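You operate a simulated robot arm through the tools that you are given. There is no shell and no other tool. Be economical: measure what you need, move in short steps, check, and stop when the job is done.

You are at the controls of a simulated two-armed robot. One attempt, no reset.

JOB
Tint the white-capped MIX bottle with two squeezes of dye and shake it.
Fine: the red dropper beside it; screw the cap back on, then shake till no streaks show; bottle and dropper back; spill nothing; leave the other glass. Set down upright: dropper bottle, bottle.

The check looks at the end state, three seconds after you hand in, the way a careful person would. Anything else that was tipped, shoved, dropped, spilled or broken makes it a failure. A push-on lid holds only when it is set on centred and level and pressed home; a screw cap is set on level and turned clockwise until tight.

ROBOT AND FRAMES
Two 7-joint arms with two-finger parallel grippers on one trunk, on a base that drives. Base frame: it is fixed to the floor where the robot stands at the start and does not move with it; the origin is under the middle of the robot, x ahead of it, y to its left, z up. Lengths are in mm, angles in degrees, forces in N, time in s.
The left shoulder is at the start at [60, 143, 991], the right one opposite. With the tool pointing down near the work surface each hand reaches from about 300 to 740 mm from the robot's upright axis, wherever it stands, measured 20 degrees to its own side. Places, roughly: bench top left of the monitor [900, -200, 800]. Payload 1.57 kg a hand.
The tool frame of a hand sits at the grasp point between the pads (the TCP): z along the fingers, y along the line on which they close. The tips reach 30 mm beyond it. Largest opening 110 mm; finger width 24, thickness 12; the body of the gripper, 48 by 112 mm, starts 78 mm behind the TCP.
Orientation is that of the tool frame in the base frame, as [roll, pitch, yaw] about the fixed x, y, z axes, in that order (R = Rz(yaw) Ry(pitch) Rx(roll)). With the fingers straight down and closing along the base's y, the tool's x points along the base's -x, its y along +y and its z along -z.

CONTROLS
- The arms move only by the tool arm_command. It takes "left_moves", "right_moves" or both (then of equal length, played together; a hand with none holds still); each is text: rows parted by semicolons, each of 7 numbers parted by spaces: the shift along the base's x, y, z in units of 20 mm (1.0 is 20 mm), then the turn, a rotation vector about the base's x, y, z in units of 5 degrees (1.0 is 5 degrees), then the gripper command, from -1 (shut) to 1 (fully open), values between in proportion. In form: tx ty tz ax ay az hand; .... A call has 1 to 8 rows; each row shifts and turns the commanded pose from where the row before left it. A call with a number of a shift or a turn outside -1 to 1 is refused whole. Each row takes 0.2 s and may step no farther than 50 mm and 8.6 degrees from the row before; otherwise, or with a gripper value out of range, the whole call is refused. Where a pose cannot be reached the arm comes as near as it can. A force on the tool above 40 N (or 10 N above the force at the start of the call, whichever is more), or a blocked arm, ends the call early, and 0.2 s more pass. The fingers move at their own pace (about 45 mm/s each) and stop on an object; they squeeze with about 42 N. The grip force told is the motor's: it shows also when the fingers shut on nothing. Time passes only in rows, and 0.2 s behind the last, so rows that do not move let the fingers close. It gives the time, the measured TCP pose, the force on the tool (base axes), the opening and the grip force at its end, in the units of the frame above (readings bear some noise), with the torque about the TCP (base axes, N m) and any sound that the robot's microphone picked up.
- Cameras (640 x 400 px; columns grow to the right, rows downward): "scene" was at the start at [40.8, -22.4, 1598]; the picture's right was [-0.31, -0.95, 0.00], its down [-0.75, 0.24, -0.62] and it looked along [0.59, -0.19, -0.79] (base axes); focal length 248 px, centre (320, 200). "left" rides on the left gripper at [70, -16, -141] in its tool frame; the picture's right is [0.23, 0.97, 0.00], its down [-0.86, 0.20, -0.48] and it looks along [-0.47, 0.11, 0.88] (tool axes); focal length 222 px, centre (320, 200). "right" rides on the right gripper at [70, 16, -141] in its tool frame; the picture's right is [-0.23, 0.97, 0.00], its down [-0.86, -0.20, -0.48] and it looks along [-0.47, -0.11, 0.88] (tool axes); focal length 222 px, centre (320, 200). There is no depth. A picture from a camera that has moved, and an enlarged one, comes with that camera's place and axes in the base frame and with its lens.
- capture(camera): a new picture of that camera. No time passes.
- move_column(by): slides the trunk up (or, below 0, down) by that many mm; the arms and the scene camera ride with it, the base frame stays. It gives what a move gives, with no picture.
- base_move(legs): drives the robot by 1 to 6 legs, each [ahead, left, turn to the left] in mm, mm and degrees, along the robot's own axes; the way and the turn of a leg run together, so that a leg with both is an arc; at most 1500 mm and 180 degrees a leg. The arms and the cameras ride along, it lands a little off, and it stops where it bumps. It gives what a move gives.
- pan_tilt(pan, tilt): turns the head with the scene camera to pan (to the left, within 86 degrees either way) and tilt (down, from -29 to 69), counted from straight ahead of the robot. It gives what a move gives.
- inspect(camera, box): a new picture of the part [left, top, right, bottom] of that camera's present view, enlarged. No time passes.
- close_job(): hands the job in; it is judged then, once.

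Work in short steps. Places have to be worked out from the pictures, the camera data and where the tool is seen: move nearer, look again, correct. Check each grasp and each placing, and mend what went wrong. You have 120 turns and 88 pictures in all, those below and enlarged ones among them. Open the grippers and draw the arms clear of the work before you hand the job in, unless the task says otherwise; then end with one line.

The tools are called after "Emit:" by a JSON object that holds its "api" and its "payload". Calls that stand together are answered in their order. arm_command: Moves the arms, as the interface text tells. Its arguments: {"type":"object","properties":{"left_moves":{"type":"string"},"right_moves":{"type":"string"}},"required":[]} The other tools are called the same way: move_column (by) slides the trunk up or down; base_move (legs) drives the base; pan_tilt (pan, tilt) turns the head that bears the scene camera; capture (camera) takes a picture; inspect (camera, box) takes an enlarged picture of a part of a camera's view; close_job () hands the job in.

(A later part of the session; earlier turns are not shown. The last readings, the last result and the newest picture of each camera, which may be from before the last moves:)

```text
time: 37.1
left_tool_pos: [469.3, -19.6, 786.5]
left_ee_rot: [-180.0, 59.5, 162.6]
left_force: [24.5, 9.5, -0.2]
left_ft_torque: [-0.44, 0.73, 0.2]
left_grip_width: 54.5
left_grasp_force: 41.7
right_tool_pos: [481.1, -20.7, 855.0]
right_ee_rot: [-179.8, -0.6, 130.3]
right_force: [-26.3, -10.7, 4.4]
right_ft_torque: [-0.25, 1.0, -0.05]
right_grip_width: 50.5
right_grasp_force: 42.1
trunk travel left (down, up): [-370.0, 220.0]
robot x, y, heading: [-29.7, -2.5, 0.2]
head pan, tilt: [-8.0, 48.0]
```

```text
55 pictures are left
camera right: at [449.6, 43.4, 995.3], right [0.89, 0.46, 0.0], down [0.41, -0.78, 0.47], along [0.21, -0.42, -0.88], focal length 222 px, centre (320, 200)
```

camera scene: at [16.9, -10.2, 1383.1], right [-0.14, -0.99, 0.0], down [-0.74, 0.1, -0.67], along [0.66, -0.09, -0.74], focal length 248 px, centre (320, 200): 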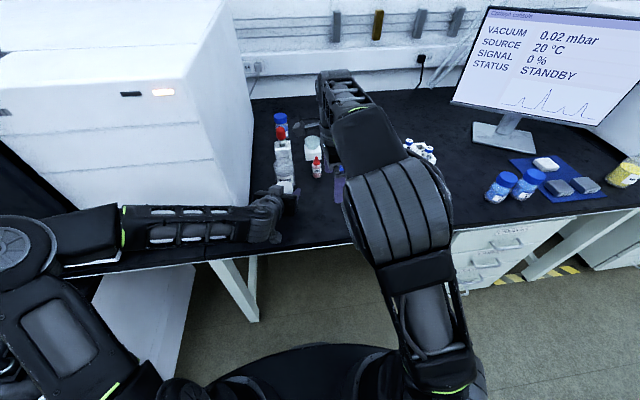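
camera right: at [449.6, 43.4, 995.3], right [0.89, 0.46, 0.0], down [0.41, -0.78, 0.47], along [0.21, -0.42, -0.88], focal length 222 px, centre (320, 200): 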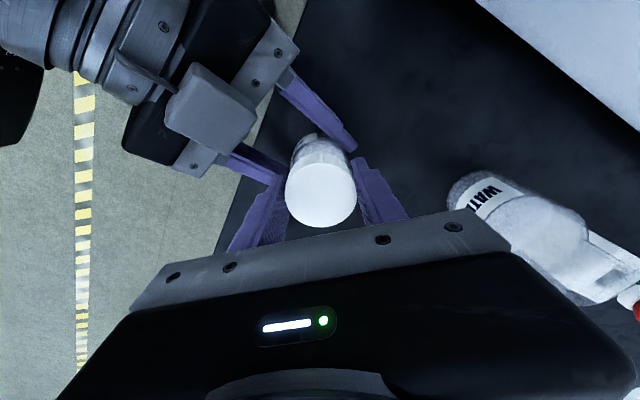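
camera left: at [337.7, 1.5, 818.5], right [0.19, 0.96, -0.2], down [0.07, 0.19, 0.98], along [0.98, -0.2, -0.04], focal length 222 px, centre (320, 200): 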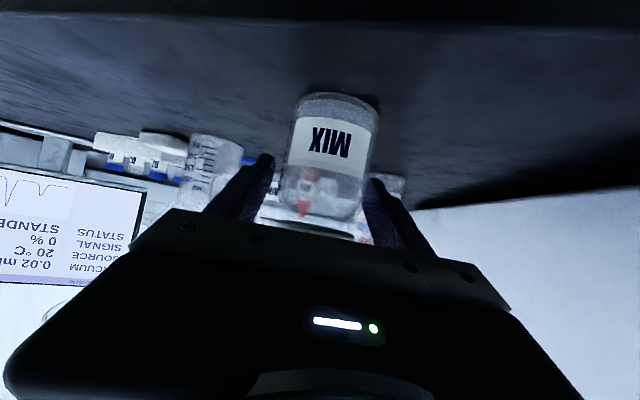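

The hand turned 37° with little twist torque but a ~25 N side load from a small misalignment; I relieve that by easing the right hand about 1.5 mm in -x, -0.6 in y and keep turning.

Emit:
{"api": "arm_command", "payload": {"right_moves": "-0.08 -0.03 0.01 0 0 1 -1;0 0 0 0 0 1 -1;0 0 0 0 0 1 -1;0 0 0 0 0 1 -1;0 0 0.01 0 0 1 -1;0 0 0 0 0 1 -1;0 0 0 0 0 1 -1;0 0 0 0 0 1 -1"}}

Emit:
{"api": "arm_command", "payload": {"right_moves": "0 0 0.01 0 0 1 -1;0 0 0 0 0 1 -1;0 0 0 0 0 1 -1;0 0 0 0 0 1 -1;0 0 0.01 0 0 1 -1;0 0 0 0 0 1 -1;0 0 0 0 0 1 -1;0 0 0 0 0 1 -1"}}

Emit:
{"api": "capture", "payload": {"camera": "right"}}

Emit:
{"api": "capture", "payload": {"camera": "left"}}

```text
time: 38.9
left_tool_pos: [467.9, -18.4, 786.0]
left_ee_rot: [179.8, 59.6, 162.6]
left_force: [17.6, 18.0, 2.3]
left_ft_torque: [-1.08, 0.31, 0.26]
left_grip_width: 55.1
left_grasp_force: 42.1
right_tool_pos: [478.9, -20.3, 855.2]
right_ee_rot: [-180.0, -0.5, 170.2]
right_force: [-18.5, -20.2, 4.1]
right_ft_torque: [-0.3, 0.62, -0.07]
right_grip_width: 50.5
right_grasp_force: 42.3
trunk travel left (down, up): [-370.0, 220.0]
robot x, y, heading: [-32.2, -1.1, -0.1]
head pan, tilt: [-8.0, 48.0]
```

```text
time: 40.7
left_tool_pos: [468.1, -17.7, 785.2]
left_ee_rot: [179.7, 59.6, 162.6]
left_force: [13.1, 26.6, 0.5]
left_ft_torque: [-1.43, 0.11, 0.38]
left_grip_width: 55.0
left_grasp_force: 42.6
right_tool_pos: [480.0, -21.4, 855.8]
right_ee_rot: [-179.8, -0.6, -149.6]
right_force: [-11.7, -28.9, 4.1]
right_ft_torque: [-0.46, 0.57, -0.08]
right_grip_width: 50.6
right_grasp_force: 42.0
trunk travel left (down, up): [-370.0, 220.0]
robot x, y, heading: [-29.7, -0.3, -0.1]
head pan, tilt: [-8.0, 48.0]
```

```text
54 pictures are left
camera right: at [413.6, -41.5, 996.3], right [-0.3, 0.96, 0.0], down [0.84, 0.26, 0.47], along [0.45, 0.14, -0.88], focal length 222 px, centre (320, 200)
```

right: 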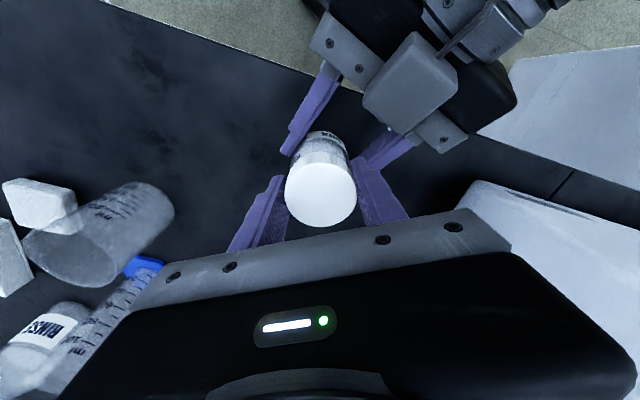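

```text
53 pictures are left
camera left: at [313.6, 12.2, 796.5], right [0.18, 0.96, -0.19], down [0.08, 0.18, 0.98], along [0.98, -0.19, -0.04], focal length 222 px, centre (320, 200)
```

left: 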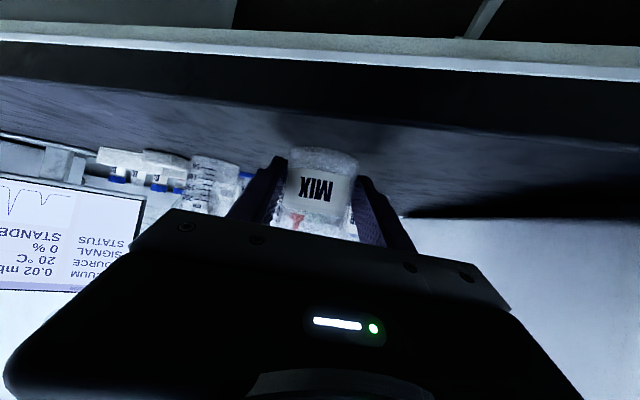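

The MIX label hasn't turned, so the cap is rotating on the bottle (117° so far). I trim the side load and turn another 80°.

Emit:
{"api": "arm_command", "payload": {"right_moves": "-0.04 -0.08 0.01 0 0 1 -1;0 0 0 0 0 1 -1;0 0 0 0 0 1 -1;0 0 0 0 0 1 -1;0 0 0.01 0 0 1 -1;0 0 0 0 0 1 -1;0 0 0 0 0 1 -1;0 0 0 0 0 1 -1"}}

Emit:
{"api": "arm_command", "payload": {"right_moves": "0 0 0.01 0 0 1 -1;0 0 0 0 0 1 -1;0 0 0 0 0 1 -1;0 0 0 0 0 1 -1;0 0 0.01 0 0 1 -1;0 0 0 0 0 1 -1;0 0 0 0 0 1 -1;0 0 0 0 0 1 -1"}}

```text
time: 42.5
left_tool_pos: [467.1, -18.9, 785.3]
left_ee_rot: [179.7, 59.5, 162.5]
left_force: [-5.2, 28.1, 4.8]
left_ft_torque: [-1.34, -0.71, 0.37]
left_grip_width: 55.1
left_grasp_force: 42.4
right_tool_pos: [480.6, -23.0, 857.7]
right_ee_rot: [-179.9, -0.6, -109.7]
right_force: [6.9, -25.7, 3.1]
right_ft_torque: [-0.15, -0.1, -0.07]
right_grip_width: 50.5
right_grasp_force: 42.2
trunk travel left (down, up): [-370.0, 220.0]
robot x, y, heading: [-32.2, -0.8, -0.2]
head pan, tilt: [-8.0, 48.0]
```

```text
time: 44.3
left_tool_pos: [467.2, -19.3, 786.2]
left_ee_rot: [180.0, 59.5, 162.6]
left_force: [-9.1, 24.4, 5.5]
left_ft_torque: [-1.21, -0.54, 0.25]
left_grip_width: 55.0
left_grasp_force: 42.2
right_tool_pos: [479.8, -23.7, 857.3]
right_ee_rot: [-180.0, -0.6, -69.7]
right_force: [11.3, -22.6, 1.9]
right_ft_torque: [-0.17, -0.29, 0.02]
right_grip_width: 50.6
right_grasp_force: 41.5
trunk travel left (down, up): [-370.0, 220.0]
robot x, y, heading: [-30.7, 1.3, 0.2]
head pan, tilt: [-8.0, 48.0]
```

About 198° turned, and the twist torque has dropped to near zero; the wrist still has range. I turn on 40° and then test with a gentle lift.

Emit:
{"api": "arm_command", "payload": {"right_moves": "0.05 -0.05 0.01 0 0 1 -1;0 0 0 0 0 1 -1;0 0 0 0 0 1 -1;0 0 0 0 0 1 -1;0 0 0.01 0 0 1 -1;0 0 0 0 0 1 -1;0 0 0 0 0 1 -1;0 0 0 0 0 1 -1"}}

Emit:
{"api": "capture", "payload": {"camera": "right"}}

```text
time: 46.1
left_tool_pos: [467.7, -19.9, 786.1]
left_ee_rot: [-179.9, 59.5, 162.5]
left_force: [-3.8, 15.6, 0.5]
left_ft_torque: [-0.48, -0.32, 0.15]
left_grip_width: 54.5
left_grasp_force: 42.1
right_tool_pos: [479.6, -23.1, 856.2]
right_ee_rot: [179.8, -0.4, -29.6]
right_force: [4.1, -16.5, 7.9]
right_ft_torque: [-0.44, 0.2, 0.0]
right_grip_width: 50.5
right_grasp_force: 42.0
trunk travel left (down, up): [-370.0, 220.0]
robot x, y, heading: [-29.1, 0.9, 0.0]
head pan, tilt: [-8.0, 48.0]
```

```text
52 pictures are left
camera right: at [532.8, -70.1, 997.3], right [-0.68, -0.73, 0.0], down [-0.65, 0.6, 0.47], along [-0.35, 0.32, -0.88], focal length 222 px, centre (320, 200)
```

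right: 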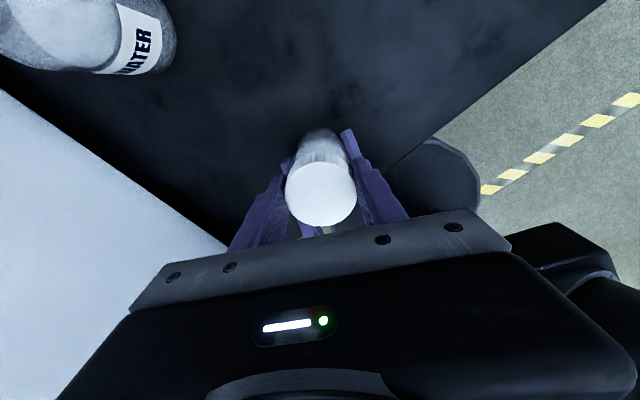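

Turned 238° with zero twist torque. I try a 2 mm lift, watching the vertical forces.

Emit:
{"api": "arm_command", "payload": {"right_moves": "0 0 0.05 0 0 0 -1;0 0 0.07 0 0 0 -1"}}

```text
time: 46.7
left_tool_pos: [468.1, -19.6, 786.0]
left_ee_rot: [-179.8, 59.5, 162.7]
left_force: [-4.4, 15.0, 4.6]
left_ft_torque: [-0.87, -0.17, 0.18]
left_grip_width: 54.7
left_grasp_force: 42.5
right_tool_pos: [479.8, -22.1, 856.8]
right_ee_rot: [179.7, -0.4, -29.8]
right_force: [4.8, -15.9, -5.2]
right_ft_torque: [-0.27, -0.23, 0.01]
right_grip_width: 50.4
right_grasp_force: 42.2
trunk travel left (down, up): [-370.0, 220.0]
robot x, y, heading: [-29.6, -2.6, -0.2]
head pan, tilt: [-8.0, 48.0]
```

The lift built up load rather than freeing the cap, so it's still threaded. I turn on.

Emit:
{"api": "arm_command", "payload": {"right_moves": "-0.03 -0.05 0 0 0 1 -1;0 0 0 0 0 1 -1;0 0 0 0 0 1 -1;0 0 0 0 0 1 -1;0 0 0.01 0 0 1 -1;0 0 0 0 0 1 -1;0 0 0 0 0 1 -1;0 0 0 0 0 1 -1"}}

Emit:
{"api": "arm_command", "payload": {"right_moves": "0 0 0.01 0 0 1 -1;0 0 0 0 0 1 -1;0 0 0 0 0 1 -1;0 0 0 0 0 1 -1;0 0 0.01 0 0 1 -1;0 0 0 0 0 1 -1;0 0 0 0 0 1 -1;0 0 0 0 0 1 -1"}}

```text
time: 48.5
left_tool_pos: [467.5, -19.3, 785.4]
left_ee_rot: [-179.9, 59.4, 162.5]
left_force: [0.9, -0.5, 1.8]
left_ft_torque: [0.05, 0.03, -0.03]
left_grip_width: 55.1
left_grasp_force: 41.8
right_tool_pos: [479.4, -22.3, 859.9]
right_ee_rot: [-180.0, -0.4, 10.5]
right_force: [-0.4, 0.1, -0.7]
right_ft_torque: [-0.03, 0.03, -0.03]
right_grip_width: 50.5
right_grasp_force: 41.8
trunk travel left (down, up): [-370.0, 220.0]
robot x, y, heading: [-31.7, 2.7, 0.0]
head pan, tilt: [-8.0, 48.0]
```

```text
time: 50.3
left_tool_pos: [467.3, -19.8, 785.7]
left_ee_rot: [-179.9, 59.5, 162.5]
left_force: [13.2, -11.8, -2.9]
left_ft_torque: [0.55, 0.72, -0.06]
left_grip_width: 54.7
left_grasp_force: 41.8
right_tool_pos: [481.1, -23.4, 859.4]
right_ee_rot: [179.3, -0.4, 13.8]
right_force: [-13.6, 12.7, 4.1]
right_ft_torque: [0.31, 0.33, -0.08]
right_grip_width: 50.4
right_grasp_force: 41.5
right hand out of reach, approached as far as the arm can: row 2, 3, 4, 5, 6, 7, 8
trunk travel left (down, up): [-370.0, 220.0]
robot x, y, heading: [-29.4, 2.0, -0.2]
head pan, tilt: [-8.0, 48.0]
```

At 278° the loads vanished and the cap rose: it's off the thread. I lift it straight up, then look.

Emit:
{"api": "arm_command", "payload": {"right_moves": "-0.05 0 0.3 0 0 0 -1;0 0 0.5 0 0 0 -1;0 0 0.8 0 0 0 -1;0 0 0.8 0 0 0 -1"}}

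Emit:
{"api": "capture", "payload": {"camera": "scene"}}

Emit:
{"api": "capture", "payload": {"camera": "right"}}

```text
time: 51.3
left_tool_pos: [467.7, -18.2, 785.3]
left_ee_rot: [179.9, 59.4, 162.6]
left_force: [0.0, 1.2, 1.8]
left_ft_torque: [0.05, 0.06, 0.0]
left_grip_width: 55.0
left_grasp_force: 41.9
right_tool_pos: [477.2, -25.2, 907.7]
right_ee_rot: [179.4, -0.5, 13.8]
right_force: [-0.6, -1.2, 0.6]
right_ft_torque: [-0.01, 0.0, -0.03]
right_grip_width: 50.6
right_grasp_force: 41.9
trunk travel left (down, up): [-370.0, 220.0]
robot x, y, heading: [-29.0, -1.0, -0.1]
head pan, tilt: [-8.0, 48.0]
```

```text
51 pictures are left
camera scene: at [15.7, -10.1, 1383.2], right [-0.14, -0.99, 0.0], down [-0.74, 0.1, -0.67], along [0.66, -0.09, -0.74], focal length 248 px, centre (320, 200)
```

scene: 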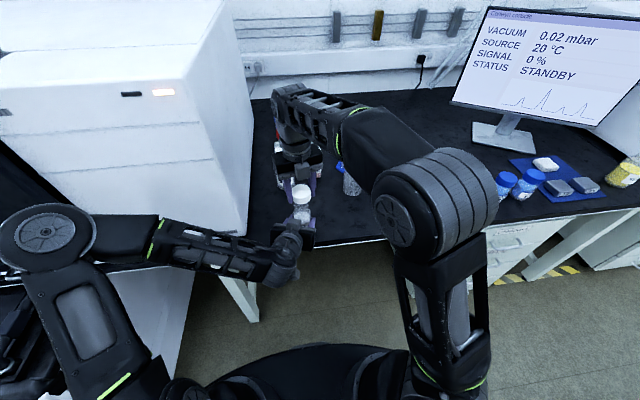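

```text
50 pictures are left
camera right: at [549.9, -21.5, 1048.3], right [0.01, -1.0, 0.01], down [-0.88, 0.0, 0.47], along [-0.47, -0.01, -0.88], focal length 222 px, centre (320, 200)
```

right: 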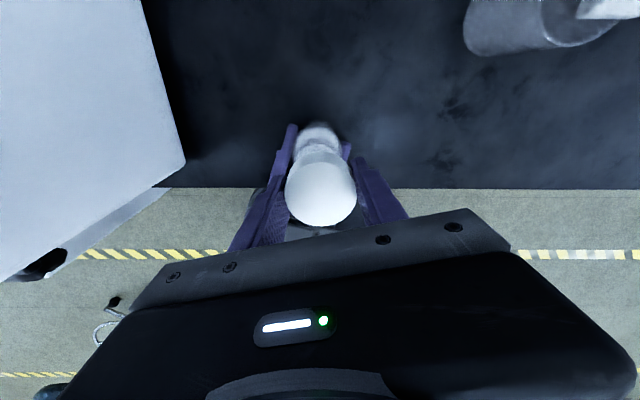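

The cap is in the right hand and the open bottle stands below. I carry the cap to clear bench at about [495, -133] and lower it.

Emit:
{"api": "arm_command", "payload": {"right_moves": "0 -0.5 0.2 0 0 0 -1;0.15 -1 0 0 0 0 -1;0.15 -1 0 0 0 0 -1;0.15 -1 0 0 0 0 -1;0.15 -1 0 0 0 0 -1;0.15 -0.9 0 0 0 0 -1;0.1 0 -0.8 0 0 0 -1;0 0 -1 0 0 0 -1"}}

Emit:
{"api": "arm_command", "payload": {"right_moves": "0 0 -1 0 0 0 -1;0 0 -1 0 0 0 -1;0 0 -1 0 0 0 -1;0 0 -0.5 0 0 0 -1"}}

Emit:
{"api": "inspect", "payload": {"camera": "scene", "box": [250, 130, 410, 230]}}

Emit:
{"api": "capture", "payload": {"camera": "left"}}

```text
time: 53.1
left_tool_pos: [466.3, -19.4, 785.2]
left_ee_rot: [-179.9, 59.5, 162.6]
left_force: [0.7, 0.3, 0.5]
left_ft_torque: [0.0, 0.01, -0.03]
left_grip_width: 54.8
left_grasp_force: 42.0
right_tool_pos: [441.8, -98.1, 879.4]
right_ee_rot: [179.1, -0.6, 13.6]
right_force: [0.4, 0.2, -1.1]
right_ft_torque: [0.03, 0.01, -0.01]
right_grip_width: 50.7
right_grasp_force: 42.2
right hand out of reach, approached as far as the arm can: row 2, 3, 4, 5, 6, 7
trunk travel left (down, up): [-370.0, 220.0]
robot x, y, heading: [-27.1, 2.1, 0.0]
head pan, tilt: [-8.0, 48.0]
```

```text
time: 54.1
left_tool_pos: [468.0, -19.4, 784.6]
left_ee_rot: [179.9, 59.4, 162.5]
left_force: [-0.7, 7.9, -2.9]
left_ft_torque: [0.0, -0.32, -0.4]
left_grip_width: 54.5
left_grasp_force: 41.7
right_tool_pos: [430.4, -91.8, 813.3]
right_ee_rot: [179.1, -0.6, 13.6]
right_force: [0.0, -9.4, 9.2]
right_ft_torque: [0.45, 0.04, 0.02]
right_grip_width: 50.3
right_grasp_force: 41.6
right hand out of reach, approached as far as the arm can: row 1, 2, 3
trunk travel left (down, up): [-370.0, 220.0]
robot x, y, heading: [-31.6, 0.0, -0.3]
head pan, tilt: [-8.0, 48.0]
```

```text
4.00 times, centred on (330, 180) of scene
camera zoom: at [15.6, -10.4, 1383.3], right [-0.14, -0.99, 0.0], down [-0.74, 0.11, -0.67], along [0.66, -0.09, -0.74], focal length 990 px, centre (280, 280)
```

zoom: 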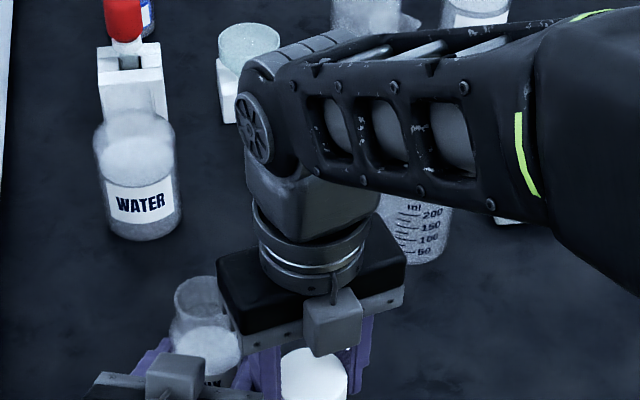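

```text
48 pictures are left
camera left: at [313.2, 12.0, 796.3], right [0.18, 0.96, -0.19], down [0.08, 0.18, 0.98], along [0.98, -0.19, -0.05], focal length 222 px, centre (320, 200)
```

left: 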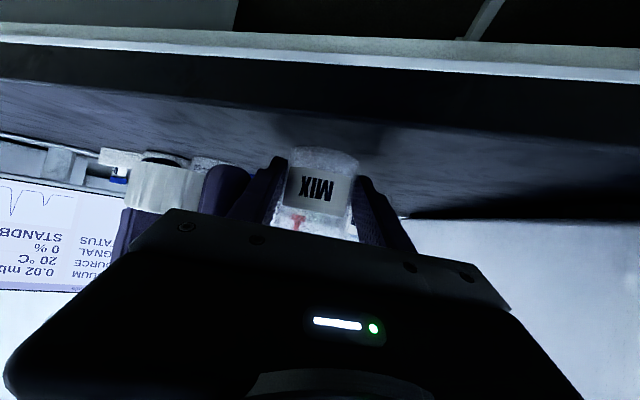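

At the wrist's limit the right hand drifted to [430, -92, 813] and lightly leans on the left hand. I back it off in -y and up while unwinding the wrist 40°.

Emit:
{"api": "arm_command", "payload": {"right_moves": "0 -0.4 0.3 0 0 -1 -1;0 -0.7 0.5 0 0 -1 -1;0 -0.7 0.5 0 0 -1 -1;0 -0.4 0.3 0 0 -1 -1;0.6 0 0 0 0 -1 -1;0.8 0 0 0 0 -1 -1;0.8 0 0 0 0 -1 -1;0.8 0 0 0 0 -1 -1"}}

Emit:
{"api": "inspect", "payload": {"camera": "scene", "box": [250, 130, 410, 230]}}

```text
time: 55.9
left_tool_pos: [468.6, -19.8, 785.7]
left_ee_rot: [-179.9, 59.4, 162.6]
left_force: [-0.2, -0.5, 0.1]
left_ft_torque: [0.02, 0.01, 0.03]
left_grip_width: 54.5
left_grasp_force: 42.3
right_tool_pos: [493.1, -136.8, 842.7]
right_ee_rot: [179.3, -0.4, -26.3]
right_force: [-0.6, 0.5, -0.2]
right_ft_torque: [-0.01, -0.01, 0.02]
right_grip_width: 50.4
right_grasp_force: 42.2
trunk travel left (down, up): [-370.0, 220.0]
robot x, y, heading: [-31.9, 0.6, -0.0]
head pan, tilt: [-8.0, 48.0]
```

```text
4.00 times, centred on (330, 180) of scene
camera zoom: at [16.1, -10.2, 1383.1], right [-0.14, -0.99, 0.0], down [-0.74, 0.1, -0.67], along [0.66, -0.09, -0.74], focal length 990 px, centre (280, 280)
```

zoom: 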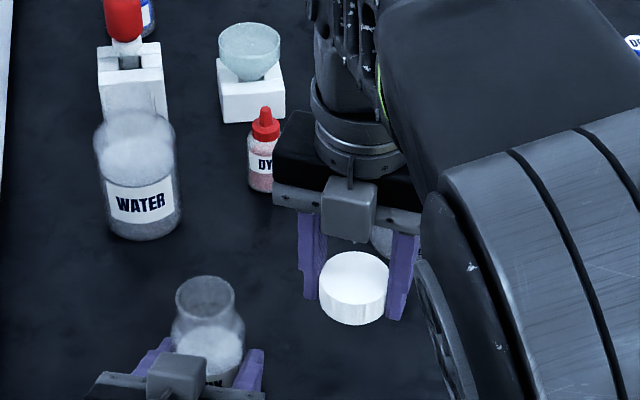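

The right hand is at [493, -137] with clear bench below and the beaker behind untouched. I lower the cap to just above the bench, then creep.

Emit:
{"api": "arm_command", "payload": {"right_moves": "0 0 -1 0 0 0 -1;0 0 -0.9 0 0 0 -1;0 0 -0.3 0 0 0 -1;0 0 -0.15 0 0 0 -1;0 0 -0.1 0 0 0 -1"}}

Emit:
{"api": "inspect", "payload": {"camera": "left", "box": [60, 130, 220, 230]}}

```text
time: 57.1
left_tool_pos: [468.2, -20.5, 786.1]
left_ee_rot: [180.0, 59.4, 162.5]
left_force: [-0.1, -0.8, 0.1]
left_ft_torque: [0.01, 0.05, -0.02]
left_grip_width: 54.6
left_grasp_force: 41.7
right_tool_pos: [490.5, -136.2, 795.0]
right_ee_rot: [179.3, -0.5, -26.2]
right_force: [0.7, 0.4, -0.6]
right_ft_torque: [0.04, 0.01, 0.01]
right_grip_width: 50.4
right_grasp_force: 41.8
trunk travel left (down, up): [-370.0, 220.0]
robot x, y, heading: [-29.0, 3.7, -0.1]
head pan, tilt: [-8.0, 48.0]
```

```text
4.00 times, centred on (140, 180) of left
camera zoom: at [313.1, 11.5, 796.4], right [0.18, 0.96, -0.2], down [0.08, 0.18, 0.98], along [0.98, -0.19, -0.05], focal length 888 px, centre (1040, 280)
```

zoom: 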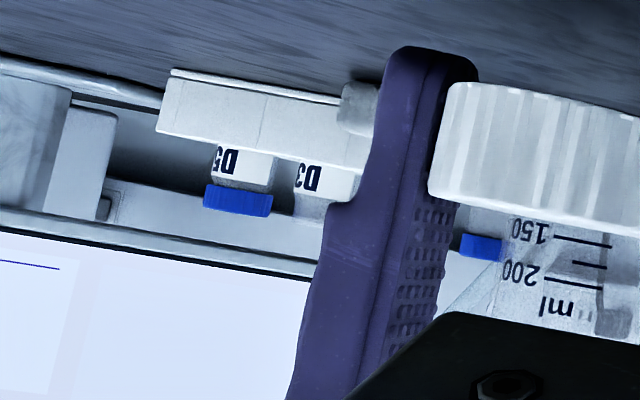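

The fingertips stick out about 8 mm below the cap, so it can't quite be set down; I lower until the tips are about 1 mm off the bench and release it from that 8 mm, slowly.

Emit:
{"api": "arm_command", "payload": {"right_moves": "0 0 -0.3 0 0 0 -1;0 0 -0.22 0 0 0 -1;0 0 0 0 0 0 0;0 0 0 0 0 0 0.2;0 0 0 0 0 0 0.3"}}

Emit:
{"api": "inspect", "payload": {"camera": "left", "box": [60, 130, 220, 230]}}

```text
time: 58.3
left_tool_pos: [466.4, -21.8, 786.7]
left_ee_rot: [180.0, 59.5, 162.5]
left_force: [0.1, 0.4, 0.1]
left_ft_torque: [0.0, -0.01, -0.01]
left_grip_width: 54.5
left_grasp_force: 41.2
right_tool_pos: [490.7, -137.1, 785.4]
right_ee_rot: [179.3, -0.5, -26.3]
right_force: [-7.1, -12.2, 14.3]
right_ft_torque: [0.19, 0.08, 0.19]
right_grip_width: 58.5
right_grasp_force: 0.1
trunk travel left (down, up): [-370.0, 220.0]
robot x, y, heading: [-32.4, 0.3, -0.3]
head pan, tilt: [-8.0, 48.0]
```

```text
4.00 times, centred on (140, 180) of left
camera zoom: at [312.1, 10.6, 797.0], right [0.18, 0.96, -0.2], down [0.08, 0.18, 0.98], along [0.98, -0.2, -0.04], focal length 888 px, centre (1040, 280)
```

zoom: 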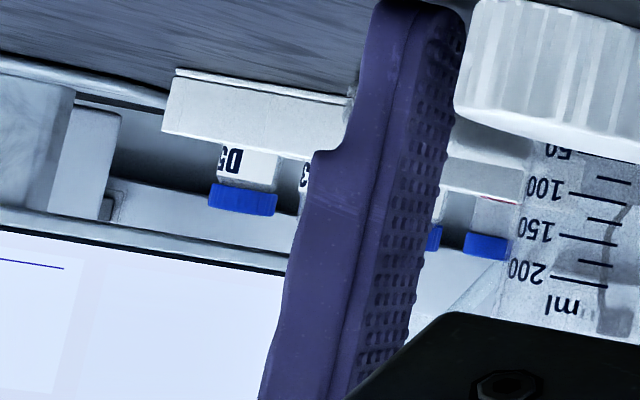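

The cap is down on the bench (finger contact at TCP 785 puts the bench at z≈754). I open wider, lift clear, and start unwinding the right hand toward a forward-pointing, 28°-down pose for the DYE bottle.

Emit:
{"api": "arm_command", "payload": {"right_moves": "0 0 0.1 0 0 0 0.45;0 0 0.9 0 0 0 0.5;0 0 1 0 0 0 0.5;0 0 1 0 0 0 0.5;0 0 1 0 0 0 0.5;0 0 1 0 0 0 0.5;0 -0.2 1 0.5756 -0.1329 -0.9586 0.3;0 -0.2 1 0.5756 -0.1329 -0.9586 0.3"}}

Emit:
{"api": "arm_command", "payload": {"right_moves": "0 -0.2 0 0.5756 -0.1329 -0.9586 0.3;0 -0.2 0 0.5756 -0.1329 -0.9586 0.3;0 0 0 0.5756 -0.1329 -0.9586 0.3;0 0 0 0.5756 -0.1329 -0.9586 0.3;0 0 0 0.5756 -0.1329 -0.9586 0.3;0 0 0 0.5756 -0.1329 -0.9586 0.3;0 0 0 0.5756 -0.1329 -0.9586 0.3;0 0 0 0.5756 -0.1329 -0.9586 0.3"}}

Emit:
{"api": "inspect", "payload": {"camera": "scene", "box": [250, 130, 410, 230]}}

```text
time: 60.1
left_tool_pos: [466.6, -19.8, 784.8]
left_ee_rot: [180.0, 59.5, 162.6]
left_force: [-0.3, 0.2, 0.2]
left_ft_torque: [0.03, 0.03, 0.0]
left_grip_width: 54.9
left_grasp_force: 41.9
right_tool_pos: [491.8, -143.9, 924.3]
right_ee_rot: [-175.2, 1.4, -35.8]
right_force: [0.4, 0.3, 0.7]
right_ft_torque: [0.01, 0.02, 0.0]
right_grip_width: 71.6
right_grasp_force: 0.1
trunk travel left (down, up): [-370.0, 220.0]
robot x, y, heading: [-30.3, -0.8, -0.3]
head pan, tilt: [-8.0, 48.0]
```

```text
time: 61.9
left_tool_pos: [466.9, -20.4, 785.4]
left_ee_rot: [-179.9, 59.4, 162.5]
left_force: [0.0, -0.1, 0.1]
left_ft_torque: [0.01, 0.03, 0.0]
left_grip_width: 54.4
left_grasp_force: 42.5
right_tool_pos: [491.4, -150.9, 924.8]
right_ee_rot: [-157.3, 16.6, -71.8]
right_force: [-0.7, 0.3, 0.4]
right_ft_torque: [0.03, 0.0, -0.01]
right_grip_width: 71.0
right_grasp_force: 0.0
trunk travel left (down, up): [-370.0, 220.0]
robot x, y, heading: [-32.0, -0.8, 0.1]
head pan, tilt: [-8.0, 48.0]
```

```text
4.00 times, centred on (330, 180) of scene
camera zoom: at [15.9, -10.4, 1383.1], right [-0.14, -0.99, 0.0], down [-0.74, 0.1, -0.67], along [0.66, -0.09, -0.74], focal length 990 px, centre (280, 280)
```

zoom: 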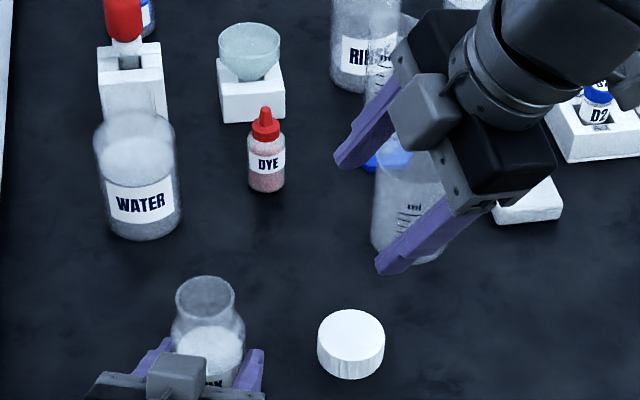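

The cap lies flat at about [497, -134]; nothing else moved. I continue the right hand's rotation (18 rows left), then drift toward a spot behind the DYE bottle.

Emit:
{"api": "arm_command", "payload": {"right_moves": "0 0 0 0.5756 -0.1329 -0.9586 0.3;0 0 0 0.5756 -0.1329 -0.9586 0.3;0 0 0 0.5756 -0.1329 -0.9586 0.3;0 0 0 0.5756 -0.1329 -0.9586 0.3;0 0 0 0.5756 -0.1329 -0.9586 0.3;0 0 0 0.5756 -0.1329 -0.9586 0.3;0 0 0 0.5756 -0.1329 -0.9586 0.3;0 0 0 0.5756 -0.1329 -0.9586 0.3"}}

Emit:
{"api": "arm_command", "payload": {"right_moves": "0 0.2 0 0.5756 -0.1329 -0.9586 0;0 0.2 0 0.5756 -0.1329 -0.9586 0;0 0.2 0 0.5756 -0.1329 -0.9586 0;0 0.2 0 0.5756 -0.1329 -0.9586 0;0 0.2 0 0.5756 -0.1329 -0.9586 0;0 0.2 0 0.5756 -0.1329 -0.9586 0;0 0.2 0 0.5756 -0.1329 -0.9586 0;0 0.2 0 0.5756 -0.1329 -0.9586 0"}}

Emit:
{"api": "arm_command", "payload": {"right_moves": "0.3 0.3 0 0.5756 -0.1329 -0.9586 0;0.3 0.2 0 0.5756 -0.1329 -0.9586 0;0.5 0.2 -0.3 0 0 0 0;0.5 0.2 -0.3 0 0 0 0;0.5 0.2 -0.3 0 0 0 0;0.5 0 -0.3 0 0 0 0"}}

Emit:
{"api": "capture", "payload": {"camera": "right"}}

Emit:
{"api": "capture", "payload": {"camera": "scene"}}

```text
time: 63.7
left_tool_pos: [467.0, -20.2, 786.3]
left_ee_rot: [-179.9, 59.5, 162.5]
left_force: [-0.1, 0.3, -0.1]
left_ft_torque: [-0.01, 0.05, 0.01]
left_grip_width: 54.7
left_grasp_force: 42.0
right_tool_pos: [493.8, -151.0, 924.4]
right_ee_rot: [-151.4, 39.3, -107.9]
right_force: [-0.1, 0.7, -0.2]
right_ft_torque: [-0.02, -0.02, 0.01]
right_grip_width: 71.6
right_grasp_force: 0.0
trunk travel left (down, up): [-370.0, 220.0]
robot x, y, heading: [-32.8, -0.1, -0.0]
head pan, tilt: [-8.0, 48.0]
```

```text
time: 65.5
left_tool_pos: [466.2, -19.5, 785.8]
left_ee_rot: [180.0, 59.4, 162.6]
left_force: [0.0, 0.0, -0.3]
left_ft_torque: [0.02, 0.0, 0.03]
left_grip_width: 54.8
left_grasp_force: 42.3
right_tool_pos: [492.7, -119.1, 924.5]
right_ee_rot: [-170.1, 59.3, -161.3]
right_force: [0.7, -0.2, -0.1]
right_ft_torque: [0.03, 0.0, 0.04]
right_grip_width: 55.1
right_grasp_force: 0.1
trunk travel left (down, up): [-370.0, 220.0]
robot x, y, heading: [-33.4, -5.4, -0.0]
head pan, tilt: [-8.0, 48.0]
```

```text
time: 66.9
left_tool_pos: [467.6, -19.3, 787.4]
left_ee_rot: [180.0, 59.5, 162.5]
left_force: [1.1, -0.5, 1.0]
left_ft_torque: [-0.01, 0.0, -0.01]
left_grip_width: 54.6
left_grasp_force: 41.8
right_tool_pos: [545.0, -98.2, 899.4]
right_ee_rot: [179.0, 61.5, 179.8]
right_force: [0.3, -0.3, -0.2]
right_ft_torque: [0.01, -0.01, 0.0]
right_grip_width: 55.3
right_grasp_force: 0.1
trunk travel left (down, up): [-370.0, 220.0]
robot x, y, heading: [-31.2, -1.3, 0.1]
head pan, tilt: [-8.0, 48.0]
```

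```text
43 pictures are left
camera right: at [387.9, -82.3, 905.1], right [0.1, 0.97, 0.21], down [-0.01, -0.21, 0.98], along [1.0, -0.1, -0.01], focal length 222 px, centre (320, 200)
```

right: 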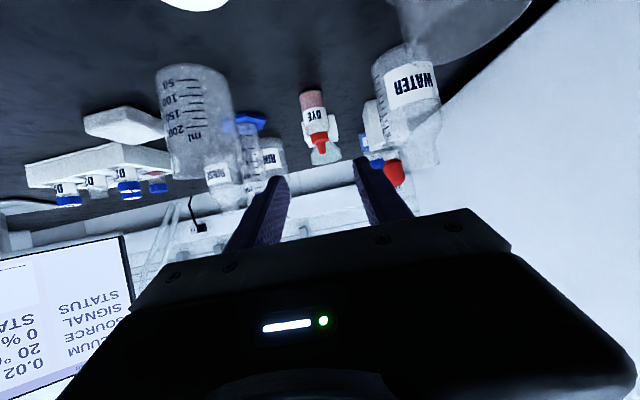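

```text
42 pictures are left
camera scene: at [16.1, -10.2, 1383.1], right [-0.14, -0.99, 0.0], down [-0.74, 0.1, -0.67], along [0.66, -0.09, -0.74], focal length 248 px, centre (320, 200)
```

scene: 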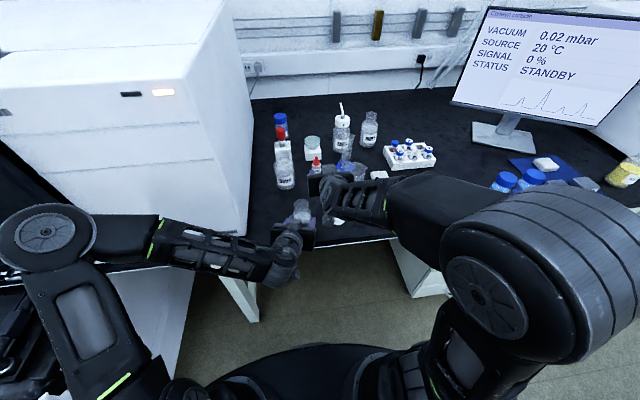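

DYE resolves to about [702, -93], 33 mm wide, nozzle tip at z≈838. I go to a pre-grasp 120 mm behind it with a 72 mm opening and check alignment.

Emit:
{"api": "arm_command", "payload": {"right_moves": "0.52 0.05 -0.57 0 0 0 0.3;0.52 0.05 -0.57 0 0 0 0.3;0.52 0.05 -0.57 0 0 0 0.3;0.52 0.05 -0.57 0 0 0 0.3;0.52 0.05 -0.57 0 0 0 0.3;0 0 0 0 0 0 0.3"}}

Emit:
{"api": "capture", "payload": {"camera": "right"}}

```text
time: 68.3
left_tool_pos: [467.4, -19.8, 785.8]
left_ee_rot: [180.0, 59.4, 162.6]
left_force: [0.5, -0.3, 0.5]
left_ft_torque: [-0.01, 0.02, 0.02]
left_grip_width: 54.4
left_grasp_force: 41.8
right_tool_pos: [596.7, -93.1, 843.1]
right_ee_rot: [179.0, 61.6, 179.8]
right_force: [0.4, -0.4, 0.5]
right_ft_torque: [0.02, 0.0, 0.04]
right_grip_width: 71.4
right_grasp_force: 0.1
trunk travel left (down, up): [-370.0, 220.0]
robot x, y, heading: [-30.5, 0.4, 0.1]
head pan, tilt: [-8.0, 48.0]
```

```text
41 pictures are left
camera right: at [439.9, -77.0, 847.9], right [0.1, 0.97, 0.21], down [-0.01, -0.21, 0.98], along [1.0, -0.1, -0.01], focal length 222 px, centre (320, 200)
```

right: 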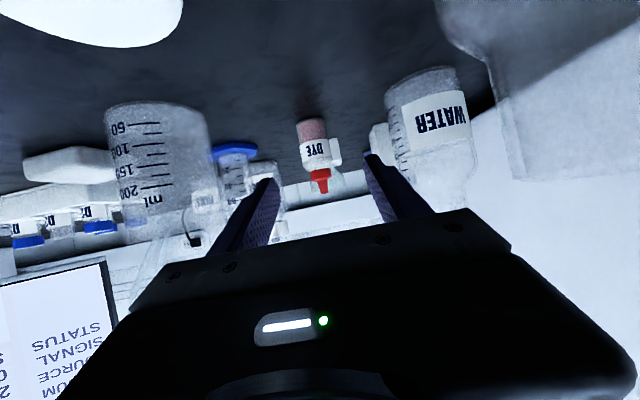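

Alignment is good (DYE centre ≈ [704, -93]). I advance along the fingers to straddle it at z≈786.

Emit:
{"api": "arm_command", "payload": {"right_moves": "0.883 0 -0.475 0 0 0 0.3;0.883 0 -0.475 0 0 0 0.3;0.883 0 -0.475 0 0 0 0.3;0.883 0 -0.475 0 0 0 0.3;0.883 0 -0.475 0 0 0 0.3;0.883 0 -0.475 0 0 0 0.3"}}

Emit:
{"api": "capture", "payload": {"camera": "right"}}

Emit:
{"api": "inspect", "payload": {"camera": "scene", "box": [260, 130, 380, 230]}}

```text
time: 69.7
left_tool_pos: [467.3, -19.3, 784.6]
left_ee_rot: [180.0, 59.4, 162.7]
left_force: [0.7, 0.1, 0.7]
left_ft_torque: [0.02, 0.03, 0.02]
left_grip_width: 54.5
left_grasp_force: 42.0
right_tool_pos: [703.4, -91.2, 787.1]
right_ee_rot: [178.9, 61.5, 179.8]
right_force: [0.1, 1.0, -0.3]
right_ft_torque: [0.02, 0.0, -0.04]
right_grip_width: 71.5
right_grasp_force: 0.1
trunk travel left (down, up): [-370.0, 220.0]
robot x, y, heading: [-30.6, 1.1, -0.2]
head pan, tilt: [-8.0, 48.0]
```

```text
40 pictures are left
camera right: at [546.5, -76.2, 791.4], right [0.1, 0.97, 0.21], down [-0.01, -0.21, 0.98], along [1.0, -0.1, -0.01], focal length 222 px, centre (320, 200)
```

right: 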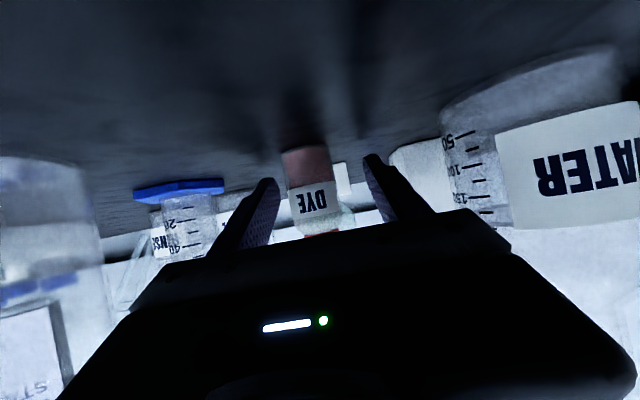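

```text
4.00 times, centred on (320, 180) of scene
camera zoom: at [16.1, -10.1, 1383.2], right [-0.14, -0.99, 0.0], down [-0.74, 0.1, -0.67], along [0.66, -0.09, -0.74], focal length 990 px, centre (320, 280)
```

zoom: 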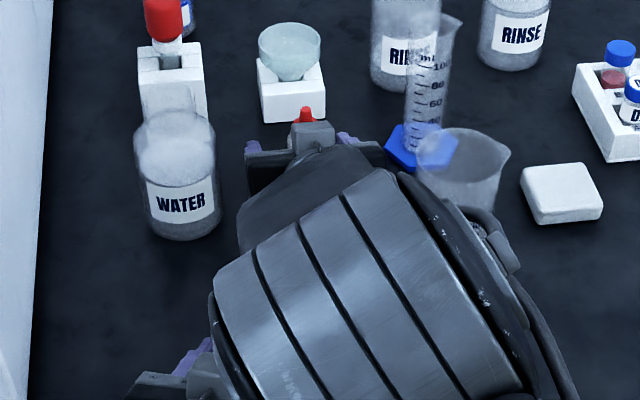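

The bottle stands between the pads. I close to about 36 mm, then 30 mm, reading force as I go so as not to crush it.

Emit:
{"api": "arm_command", "payload": {"right_moves": "0.1 0 0 0 0 0 -0.2;0 0 0 0 0 0 -0.35;0 0 0 0 0 0 -0.4;0 0 0 0 0 0 -0.45;0 0 0 0 0 0 -0.45"}}

```text
time: 70.9
left_tool_pos: [467.8, -19.6, 785.6]
left_ee_rot: [180.0, 59.5, 162.5]
left_force: [0.6, -0.4, -0.1]
left_ft_torque: [0.01, 0.03, 0.01]
left_grip_width: 54.6
left_grasp_force: 41.8
right_tool_pos: [704.3, -91.0, 786.5]
right_ee_rot: [179.0, 61.6, 179.8]
right_force: [0.9, -0.5, 0.7]
right_ft_torque: [-0.03, -0.02, 0.01]
right_grip_width: 33.6
right_grasp_force: 35.1
trunk travel left (down, up): [-370.0, 220.0]
robot x, y, heading: [-37.1, 3.1, -0.3]
head pan, tilt: [-8.0, 48.0]
```

It stopped at 33.6 mm with 35 N. I back off to a lighter hold and lift 100 mm.

Emit:
{"api": "arm_command", "payload": {"right_moves": "0 0 0 0 0 0 -0.41;0 0 0.1 0 0 0 -0.41;0 0 0.3 0 0 0 -0.41"}}

Emit:
{"api": "capture", "payload": {"camera": "right"}}

```text
time: 71.7
left_tool_pos: [467.1, -19.3, 786.1]
left_ee_rot: [-180.0, 59.4, 162.7]
left_force: [-1.2, -0.6, -0.3]
left_ft_torque: [0.02, 0.02, 0.0]
left_grip_width: 54.9
left_grasp_force: 41.6
right_tool_pos: [704.1, -90.3, 793.6]
right_ee_rot: [179.0, 61.5, 179.8]
right_force: [0.5, 0.2, -0.1]
right_ft_torque: [-0.01, 0.01, -0.01]
right_grip_width: 33.4
right_grasp_force: 40.8
trunk travel left (down, up): [-370.0, 220.0]
robot x, y, heading: [-28.5, -3.5, -0.3]
head pan, tilt: [-8.0, 48.0]
```

```text
38 pictures are left
camera right: at [547.7, -76.5, 799.5], right [0.1, 0.97, 0.21], down [-0.01, -0.21, 0.98], along [1.0, -0.1, -0.01], focal length 222 px, centre (320, 200)
```

right: 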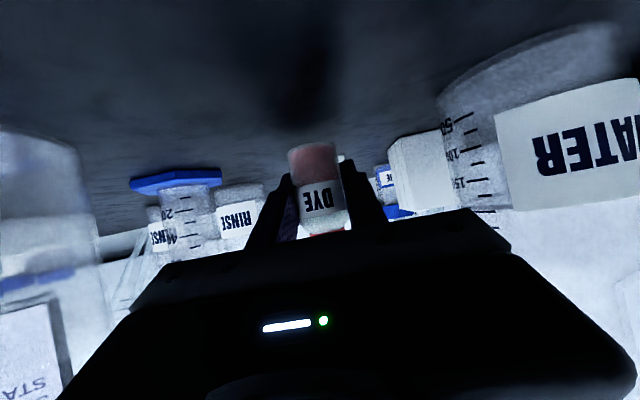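

The gripper goes to full force once the target is below the bottle's width. I test here, 7 mm over the bench, how force falls with targets close to 33.4 mm, since I'll need to relax between squeezes.

Emit:
{"api": "arm_command", "payload": {"right_moves": "0 0 0 0 0 0 -0.393;0 0 0 0 0 0 -0.393"}}

Emit:
{"api": "arm_command", "payload": {"right_moves": "0 0 0 0 0 0 -0.385;0 0 0 0 0 0 -0.385"}}

```text
time: 72.3
left_tool_pos: [466.7, -18.9, 785.5]
left_ee_rot: [-179.9, 59.4, 162.4]
left_force: [-0.1, -0.8, -0.6]
left_ft_torque: [-0.02, -0.01, -0.01]
left_grip_width: 54.7
left_grasp_force: 42.3
right_tool_pos: [705.0, -91.5, 795.6]
right_ee_rot: [179.1, 61.6, 179.8]
right_force: [0.6, -0.1, 0.3]
right_ft_torque: [-0.01, 0.01, 0.02]
right_grip_width: 34.3
right_grasp_force: 12.9
trunk travel left (down, up): [-370.0, 220.0]
robot x, y, heading: [-32.7, -3.3, -0.1]
head pan, tilt: [-8.0, 48.0]
```

```text
time: 72.9
left_tool_pos: [467.7, -19.4, 785.7]
left_ee_rot: [-179.9, 59.4, 162.6]
left_force: [-0.3, -0.3, -0.1]
left_ft_torque: [0.0, -0.02, 0.02]
left_grip_width: 54.8
left_grasp_force: 42.2
right_tool_pos: [704.2, -91.1, 795.7]
right_ee_rot: [179.0, 61.5, 179.8]
right_force: [0.4, 0.2, -0.7]
right_ft_torque: [-0.02, 0.01, 0.02]
right_grip_width: 34.6
right_grasp_force: 12.6
trunk travel left (down, up): [-370.0, 220.0]
robot x, y, heading: [-31.3, -0.2, -0.1]
head pan, tilt: [-8.0, 48.0]
```

Targets near -0.39 hold the bottle at ~13 N, -1 gives a full 42 N squeeze, so I can relax and squeeze. I lift DYE high and draw it back to about [560, -125, 955] before tipping it.

Emit:
{"api": "arm_command", "payload": {"right_moves": "0 0 0.6 0 0 0 -0.39;0 0 1 0 0 0 -0.39;-0.6 0 1 0 0 0 -0.39;-1 -0.2 1 0 0 0 -0.39;-1 -0.3 1 0 0 0 -0.39;-1 -0.3 1 0 0 0 -0.39;-1 -0.4 1 0 0 0 -0.39;-1 -0.4 1 0 0 0 -0.39"}}

Emit:
{"api": "capture", "payload": {"camera": "right"}}

```text
time: 74.7
left_tool_pos: [467.4, -19.8, 787.1]
left_ee_rot: [-180.0, 59.5, 162.5]
left_force: [-0.2, 0.6, 0.2]
left_ft_torque: [0.0, 0.01, 0.02]
left_grip_width: 54.5
left_grasp_force: 41.6
right_tool_pos: [592.5, -124.4, 945.6]
right_ee_rot: [178.9, 61.5, 179.7]
right_force: [0.4, -0.2, -0.6]
right_ft_torque: [0.02, 0.0, 0.01]
right_grip_width: 34.4
right_grasp_force: 0.6
trunk travel left (down, up): [-370.0, 220.0]
robot x, y, heading: [-31.4, 1.5, -0.2]
head pan, tilt: [-8.0, 48.0]
```

```text
37 pictures are left
camera right: at [435.7, -109.2, 951.7], right [0.1, 0.97, 0.21], down [-0.01, -0.21, 0.98], along [1.0, -0.1, -0.01], focal length 222 px, centre (320, 200)
```

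right: 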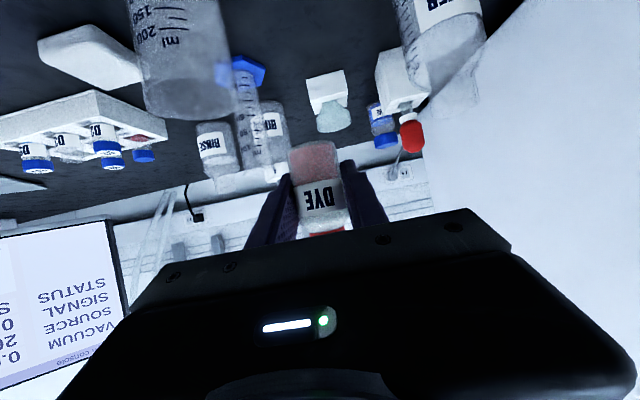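

The grip has relaxed to almost nothing (0.6 N), though DYE hasn't slipped. I tighten a little at once and read.

Emit:
{"api": "arm_command", "payload": {"right_moves": "0 0 0 0 0 0 -0.4;0 0 0 0 0 0 -0.4;0 0 0 0 0 0 -0.4"}}

```text
time: 75.5
left_tool_pos: [467.4, -18.9, 785.7]
left_ee_rot: [-179.9, 59.4, 162.5]
left_force: [0.6, 0.7, -0.6]
left_ft_torque: [0.01, 0.04, -0.01]
left_grip_width: 54.6
left_grasp_force: 42.3
right_tool_pos: [592.4, -123.9, 947.6]
right_ee_rot: [179.0, 61.5, 179.7]
right_force: [-0.6, -0.7, -0.1]
right_ft_torque: [0.0, 0.02, 0.0]
right_grip_width: 34.6
right_grasp_force: 2.7
trunk travel left (down, up): [-370.0, 220.0]
robot x, y, heading: [-33.5, 2.7, -0.4]
head pan, tilt: [-8.0, 48.0]
```

Emit:
{"api": "arm_command", "payload": {"right_moves": "0 0 0 0 0 0 -0.415;0 0 0 0 0 0 -0.415;0 0 0 0 0 0 -0.415"}}

```text
time: 76.3
left_tool_pos: [466.4, -20.5, 785.8]
left_ee_rot: [-179.9, 59.4, 162.5]
left_force: [-0.7, 0.7, -0.5]
left_ft_torque: [0.01, 0.05, -0.02]
left_grip_width: 54.8
left_grasp_force: 42.3
right_tool_pos: [592.5, -123.2, 947.1]
right_ee_rot: [179.0, 61.5, 179.7]
right_force: [-0.7, 0.4, -0.4]
right_ft_torque: [0.03, 0.06, -0.01]
right_grip_width: 33.6
right_grasp_force: 41.2
trunk travel left (down, up): [-370.0, 220.0]
robot x, y, heading: [-29.7, 2.5, 0.1]
head pan, tilt: [-8.0, 48.0]
```

Emit:
{"api": "arm_command", "payload": {"right_moves": "0 0 0 0 0 0 -0.405;0 0 0 0 0 0 -0.405;0 0 0 0 0 0 -0.405"}}

```text
time: 77.1
left_tool_pos: [468.0, -19.4, 786.2]
left_ee_rot: [180.0, 59.4, 162.5]
left_force: [0.5, -1.0, -0.9]
left_ft_torque: [0.01, 0.04, -0.02]
left_grip_width: 54.5
left_grasp_force: 41.8
right_tool_pos: [592.4, -124.5, 946.8]
right_ee_rot: [179.1, 61.6, 179.8]
right_force: [-0.2, 1.1, -0.5]
right_ft_torque: [0.0, -0.01, 0.03]
right_grip_width: 34.2
right_grasp_force: 5.2
trunk travel left (down, up): [-370.0, 220.0]
robot x, y, heading: [-32.0, -1.0, -0.3]
head pan, tilt: [-8.0, 48.0]
```

-0.405 gives a light 5 N hold; I use -0.408 for the tumble. I now rotate the right hand in one smooth tumble (198° in 32 rows) to invert DYE with the fingers pointing left, staying at z≈950 over clear bench.

Emit:
{"api": "arm_command", "payload": {"right_moves": "-0.2 0 0.1 -0.9316 -0.7817 0.2354 -0.408;-0.2 0 0.1 -0.9316 -0.7817 0.2354 -0.408;-0.2 0 0.1 -0.9316 -0.7817 0.2354 -0.408;-0.2 0 0.1 -0.9316 -0.7817 0.2354 -0.408;-0.2 0 0.1 -0.9316 -0.7817 0.2354 -0.408;-0.2 0 0.1 -0.9316 -0.7817 0.2354 -0.408;-0.2 0 0.1 -0.9316 -0.7817 0.2354 -0.408;-0.2 0 0.1 -0.9316 -0.7817 0.2354 -0.408"}}

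Emit:
{"api": "inspect", "payload": {"camera": "scene", "box": [240, 120, 440, 245]}}

```text
time: 78.9
left_tool_pos: [467.8, -19.4, 785.8]
left_ee_rot: [180.0, 59.4, 162.5]
left_force: [0.2, -0.6, -1.0]
left_ft_torque: [0.02, 0.01, -0.04]
left_grip_width: 54.9
left_grasp_force: 42.1
right_tool_pos: [560.1, -124.7, 961.9]
right_ee_rot: [-84.9, 51.7, -84.1]
right_force: [-0.6, 0.1, -0.6]
right_ft_torque: [-0.02, -0.03, 0.02]
right_grip_width: 34.1
right_grasp_force: 3.4
trunk travel left (down, up): [-370.0, 220.0]
robot x, y, heading: [-32.1, 1.8, 0.2]
head pan, tilt: [-8.0, 48.0]
```

```text
3.20 times, centred on (340, 182) of scene
camera zoom: at [16.0, -10.3, 1383.2], right [-0.14, -0.99, 0.0], down [-0.74, 0.1, -0.67], along [0.66, -0.09, -0.74], focal length 792 px, centre (256, 256)
```

zoom: 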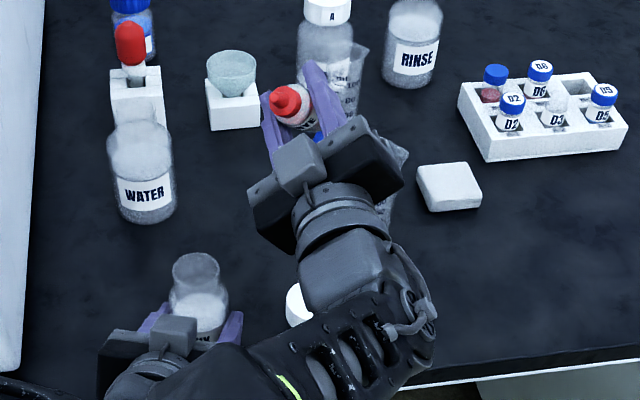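

DYE is held and tilting as planned, with everything clear. I continue the tumble, then move toward the MIX mouth during the later part.

Emit:
{"api": "arm_command", "payload": {"right_moves": "0 0 0 -0.9316 -0.7817 0.2354 -0.409;0 0 0 -0.9316 -0.7817 0.2354 -0.409;0 0 0 -0.9316 -0.7817 0.2354 -0.409;0 0 0 -0.9316 -0.7817 0.2354 -0.409;0 0 0 -0.9316 -0.7817 0.2354 -0.409;-0.1 0.3 0 -0.9316 -0.7817 0.2354 -0.409;-0.1 0.3 0 -0.9316 -0.7817 0.2354 -0.409;-0.1 0.3 0 -0.9316 -0.7817 0.2354 -0.409"}}

Emit:
{"api": "inspect", "payload": {"camera": "scene", "box": [240, 120, 440, 245]}}

```text
time: 80.7
left_tool_pos: [468.7, -19.3, 786.0]
left_ee_rot: [-180.0, 59.4, 162.6]
left_force: [0.0, -0.2, -0.5]
left_ft_torque: [0.0, 0.02, -0.03]
left_grip_width: 54.9
left_grasp_force: 41.8
right_tool_pos: [586.8, -30.9, 1026.1]
right_ee_rot: [-63.8, 7.0, -63.3]
right_force: [-0.4, 0.1, -0.5]
right_ft_torque: [-0.04, -0.01, -0.05]
right_grip_width: 34.0
right_grasp_force: 5.3
right hand out of reach, approached as far as the arm can: row 5, 6, 7, 8
trunk travel left (down, up): [-370.0, 220.0]
robot x, y, heading: [-30.3, -0.2, -0.3]
head pan, tilt: [-8.0, 48.0]
```

```text
3.20 times, centred on (340, 182) of scene
camera zoom: at [16.0, -10.2, 1383.1], right [-0.14, -0.99, 0.0], down [-0.74, 0.1, -0.67], along [0.66, -0.09, -0.74], focal length 792 px, centre (256, 256)
```

zoom: 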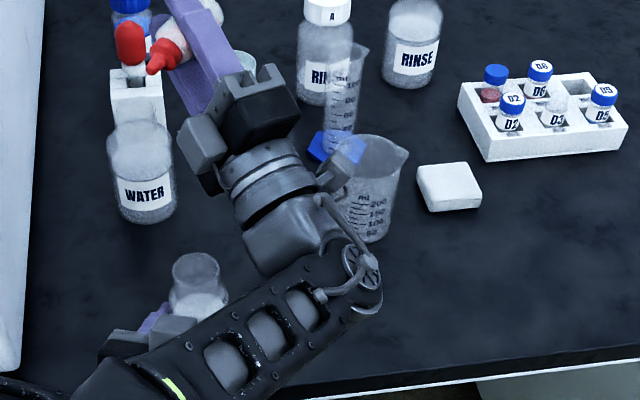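

The upward-pointing part of the path is beyond the wrist, so the hand drifted to [587, -31, 1026] with DYE about level and well held. I first lower the fingers by 36° while easing back toward MIX; the remaining roll and yaw can then be done about level.

Emit:
{"api": "arm_command", "payload": {"right_moves": "-0.2 -0.1 -0.1 -0.351 0.828 0 -0.409;-0.2 -0.1 -0.1 -0.351 0.828 0 -0.409;-0.2 -0.1 -0.1 -0.351 0.828 0 -0.409;-0.2 -0.1 -0.1 -0.351 0.828 0 -0.409;-0.2 -0.1 -0.1 -0.351 0.828 0 -0.409;-0.2 -0.1 -0.1 -0.351 0.828 0 -0.409;-0.2 -0.1 -0.1 -0.351 0.828 0 -0.409;-0.2 -0.1 -0.1 -0.351 0.828 0 -0.409"}}

Emit:
{"api": "arm_command", "payload": {"right_moves": "-0.2 0 -0.1 -0.788 -0.988 0.526 -0.409;-0.2 0 -0.1 -0.788 -0.988 0.526 -0.409;-0.2 0 -0.1 -0.788 -0.988 0.526 -0.409;-0.2 0 -0.1 -0.788 -0.988 0.526 -0.409;-0.2 0 -0.1 -0.788 -0.988 0.526 -0.409;-0.2 0 -0.1 -0.788 -0.988 0.526 -0.409;-0.2 0 -0.1 -0.788 -0.988 0.526 -0.409;-0.2 0 -0.1 -0.788 -0.988 0.526 -0.409"}}

Emit:
{"api": "capture", "payload": {"camera": "scene"}}

```text
time: 82.5
left_tool_pos: [467.3, -20.3, 785.0]
left_ee_rot: [-180.0, 59.4, 162.5]
left_force: [-0.5, -0.3, -0.3]
left_ft_torque: [0.03, -0.01, 0.02]
left_grip_width: 54.6
left_grasp_force: 41.9
right_tool_pos: [555.2, -48.7, 1009.3]
right_ee_rot: [-99.7, 8.1, -67.4]
right_force: [-0.1, -0.6, 0.1]
right_ft_torque: [0.02, -0.02, -0.03]
right_grip_width: 34.1
right_grasp_force: 25.3
trunk travel left (down, up): [-370.0, 220.0]
robot x, y, heading: [-36.4, 0.6, 0.3]
head pan, tilt: [-8.0, 48.0]
```

```text
time: 84.3
left_tool_pos: [467.1, -18.8, 786.3]
left_ee_rot: [180.0, 59.5, 162.5]
left_force: [-0.8, -0.2, 0.3]
left_ft_torque: [0.04, 0.03, 0.04]
left_grip_width: 55.0
left_grasp_force: 42.1
right_tool_pos: [523.9, -47.8, 994.0]
right_ee_rot: [-82.1, -39.6, -50.1]
right_force: [-0.3, 0.6, 0.2]
right_ft_torque: [0.01, -0.01, 0.01]
right_grip_width: 33.9
right_grasp_force: 18.2
trunk travel left (down, up): [-370.0, 220.0]
robot x, y, heading: [-31.3, -0.4, 0.1]
head pan, tilt: [-8.0, 48.0]
```

```text
34 pictures are left
camera scene: at [16.0, -10.6, 1383.1], right [-0.14, -0.99, 0.0], down [-0.74, 0.11, -0.67], along [0.66, -0.09, -0.74], focal length 248 px, centre (320, 200)
```

scene: 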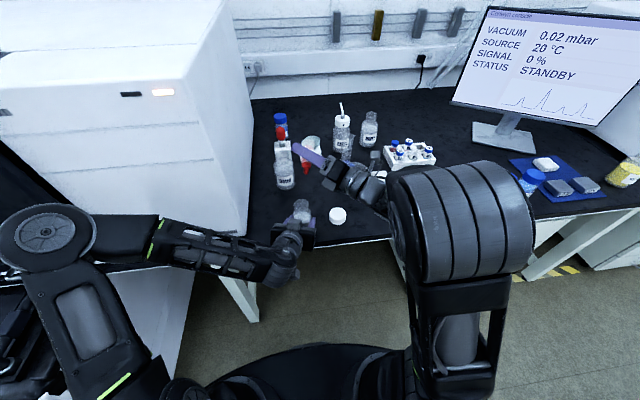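

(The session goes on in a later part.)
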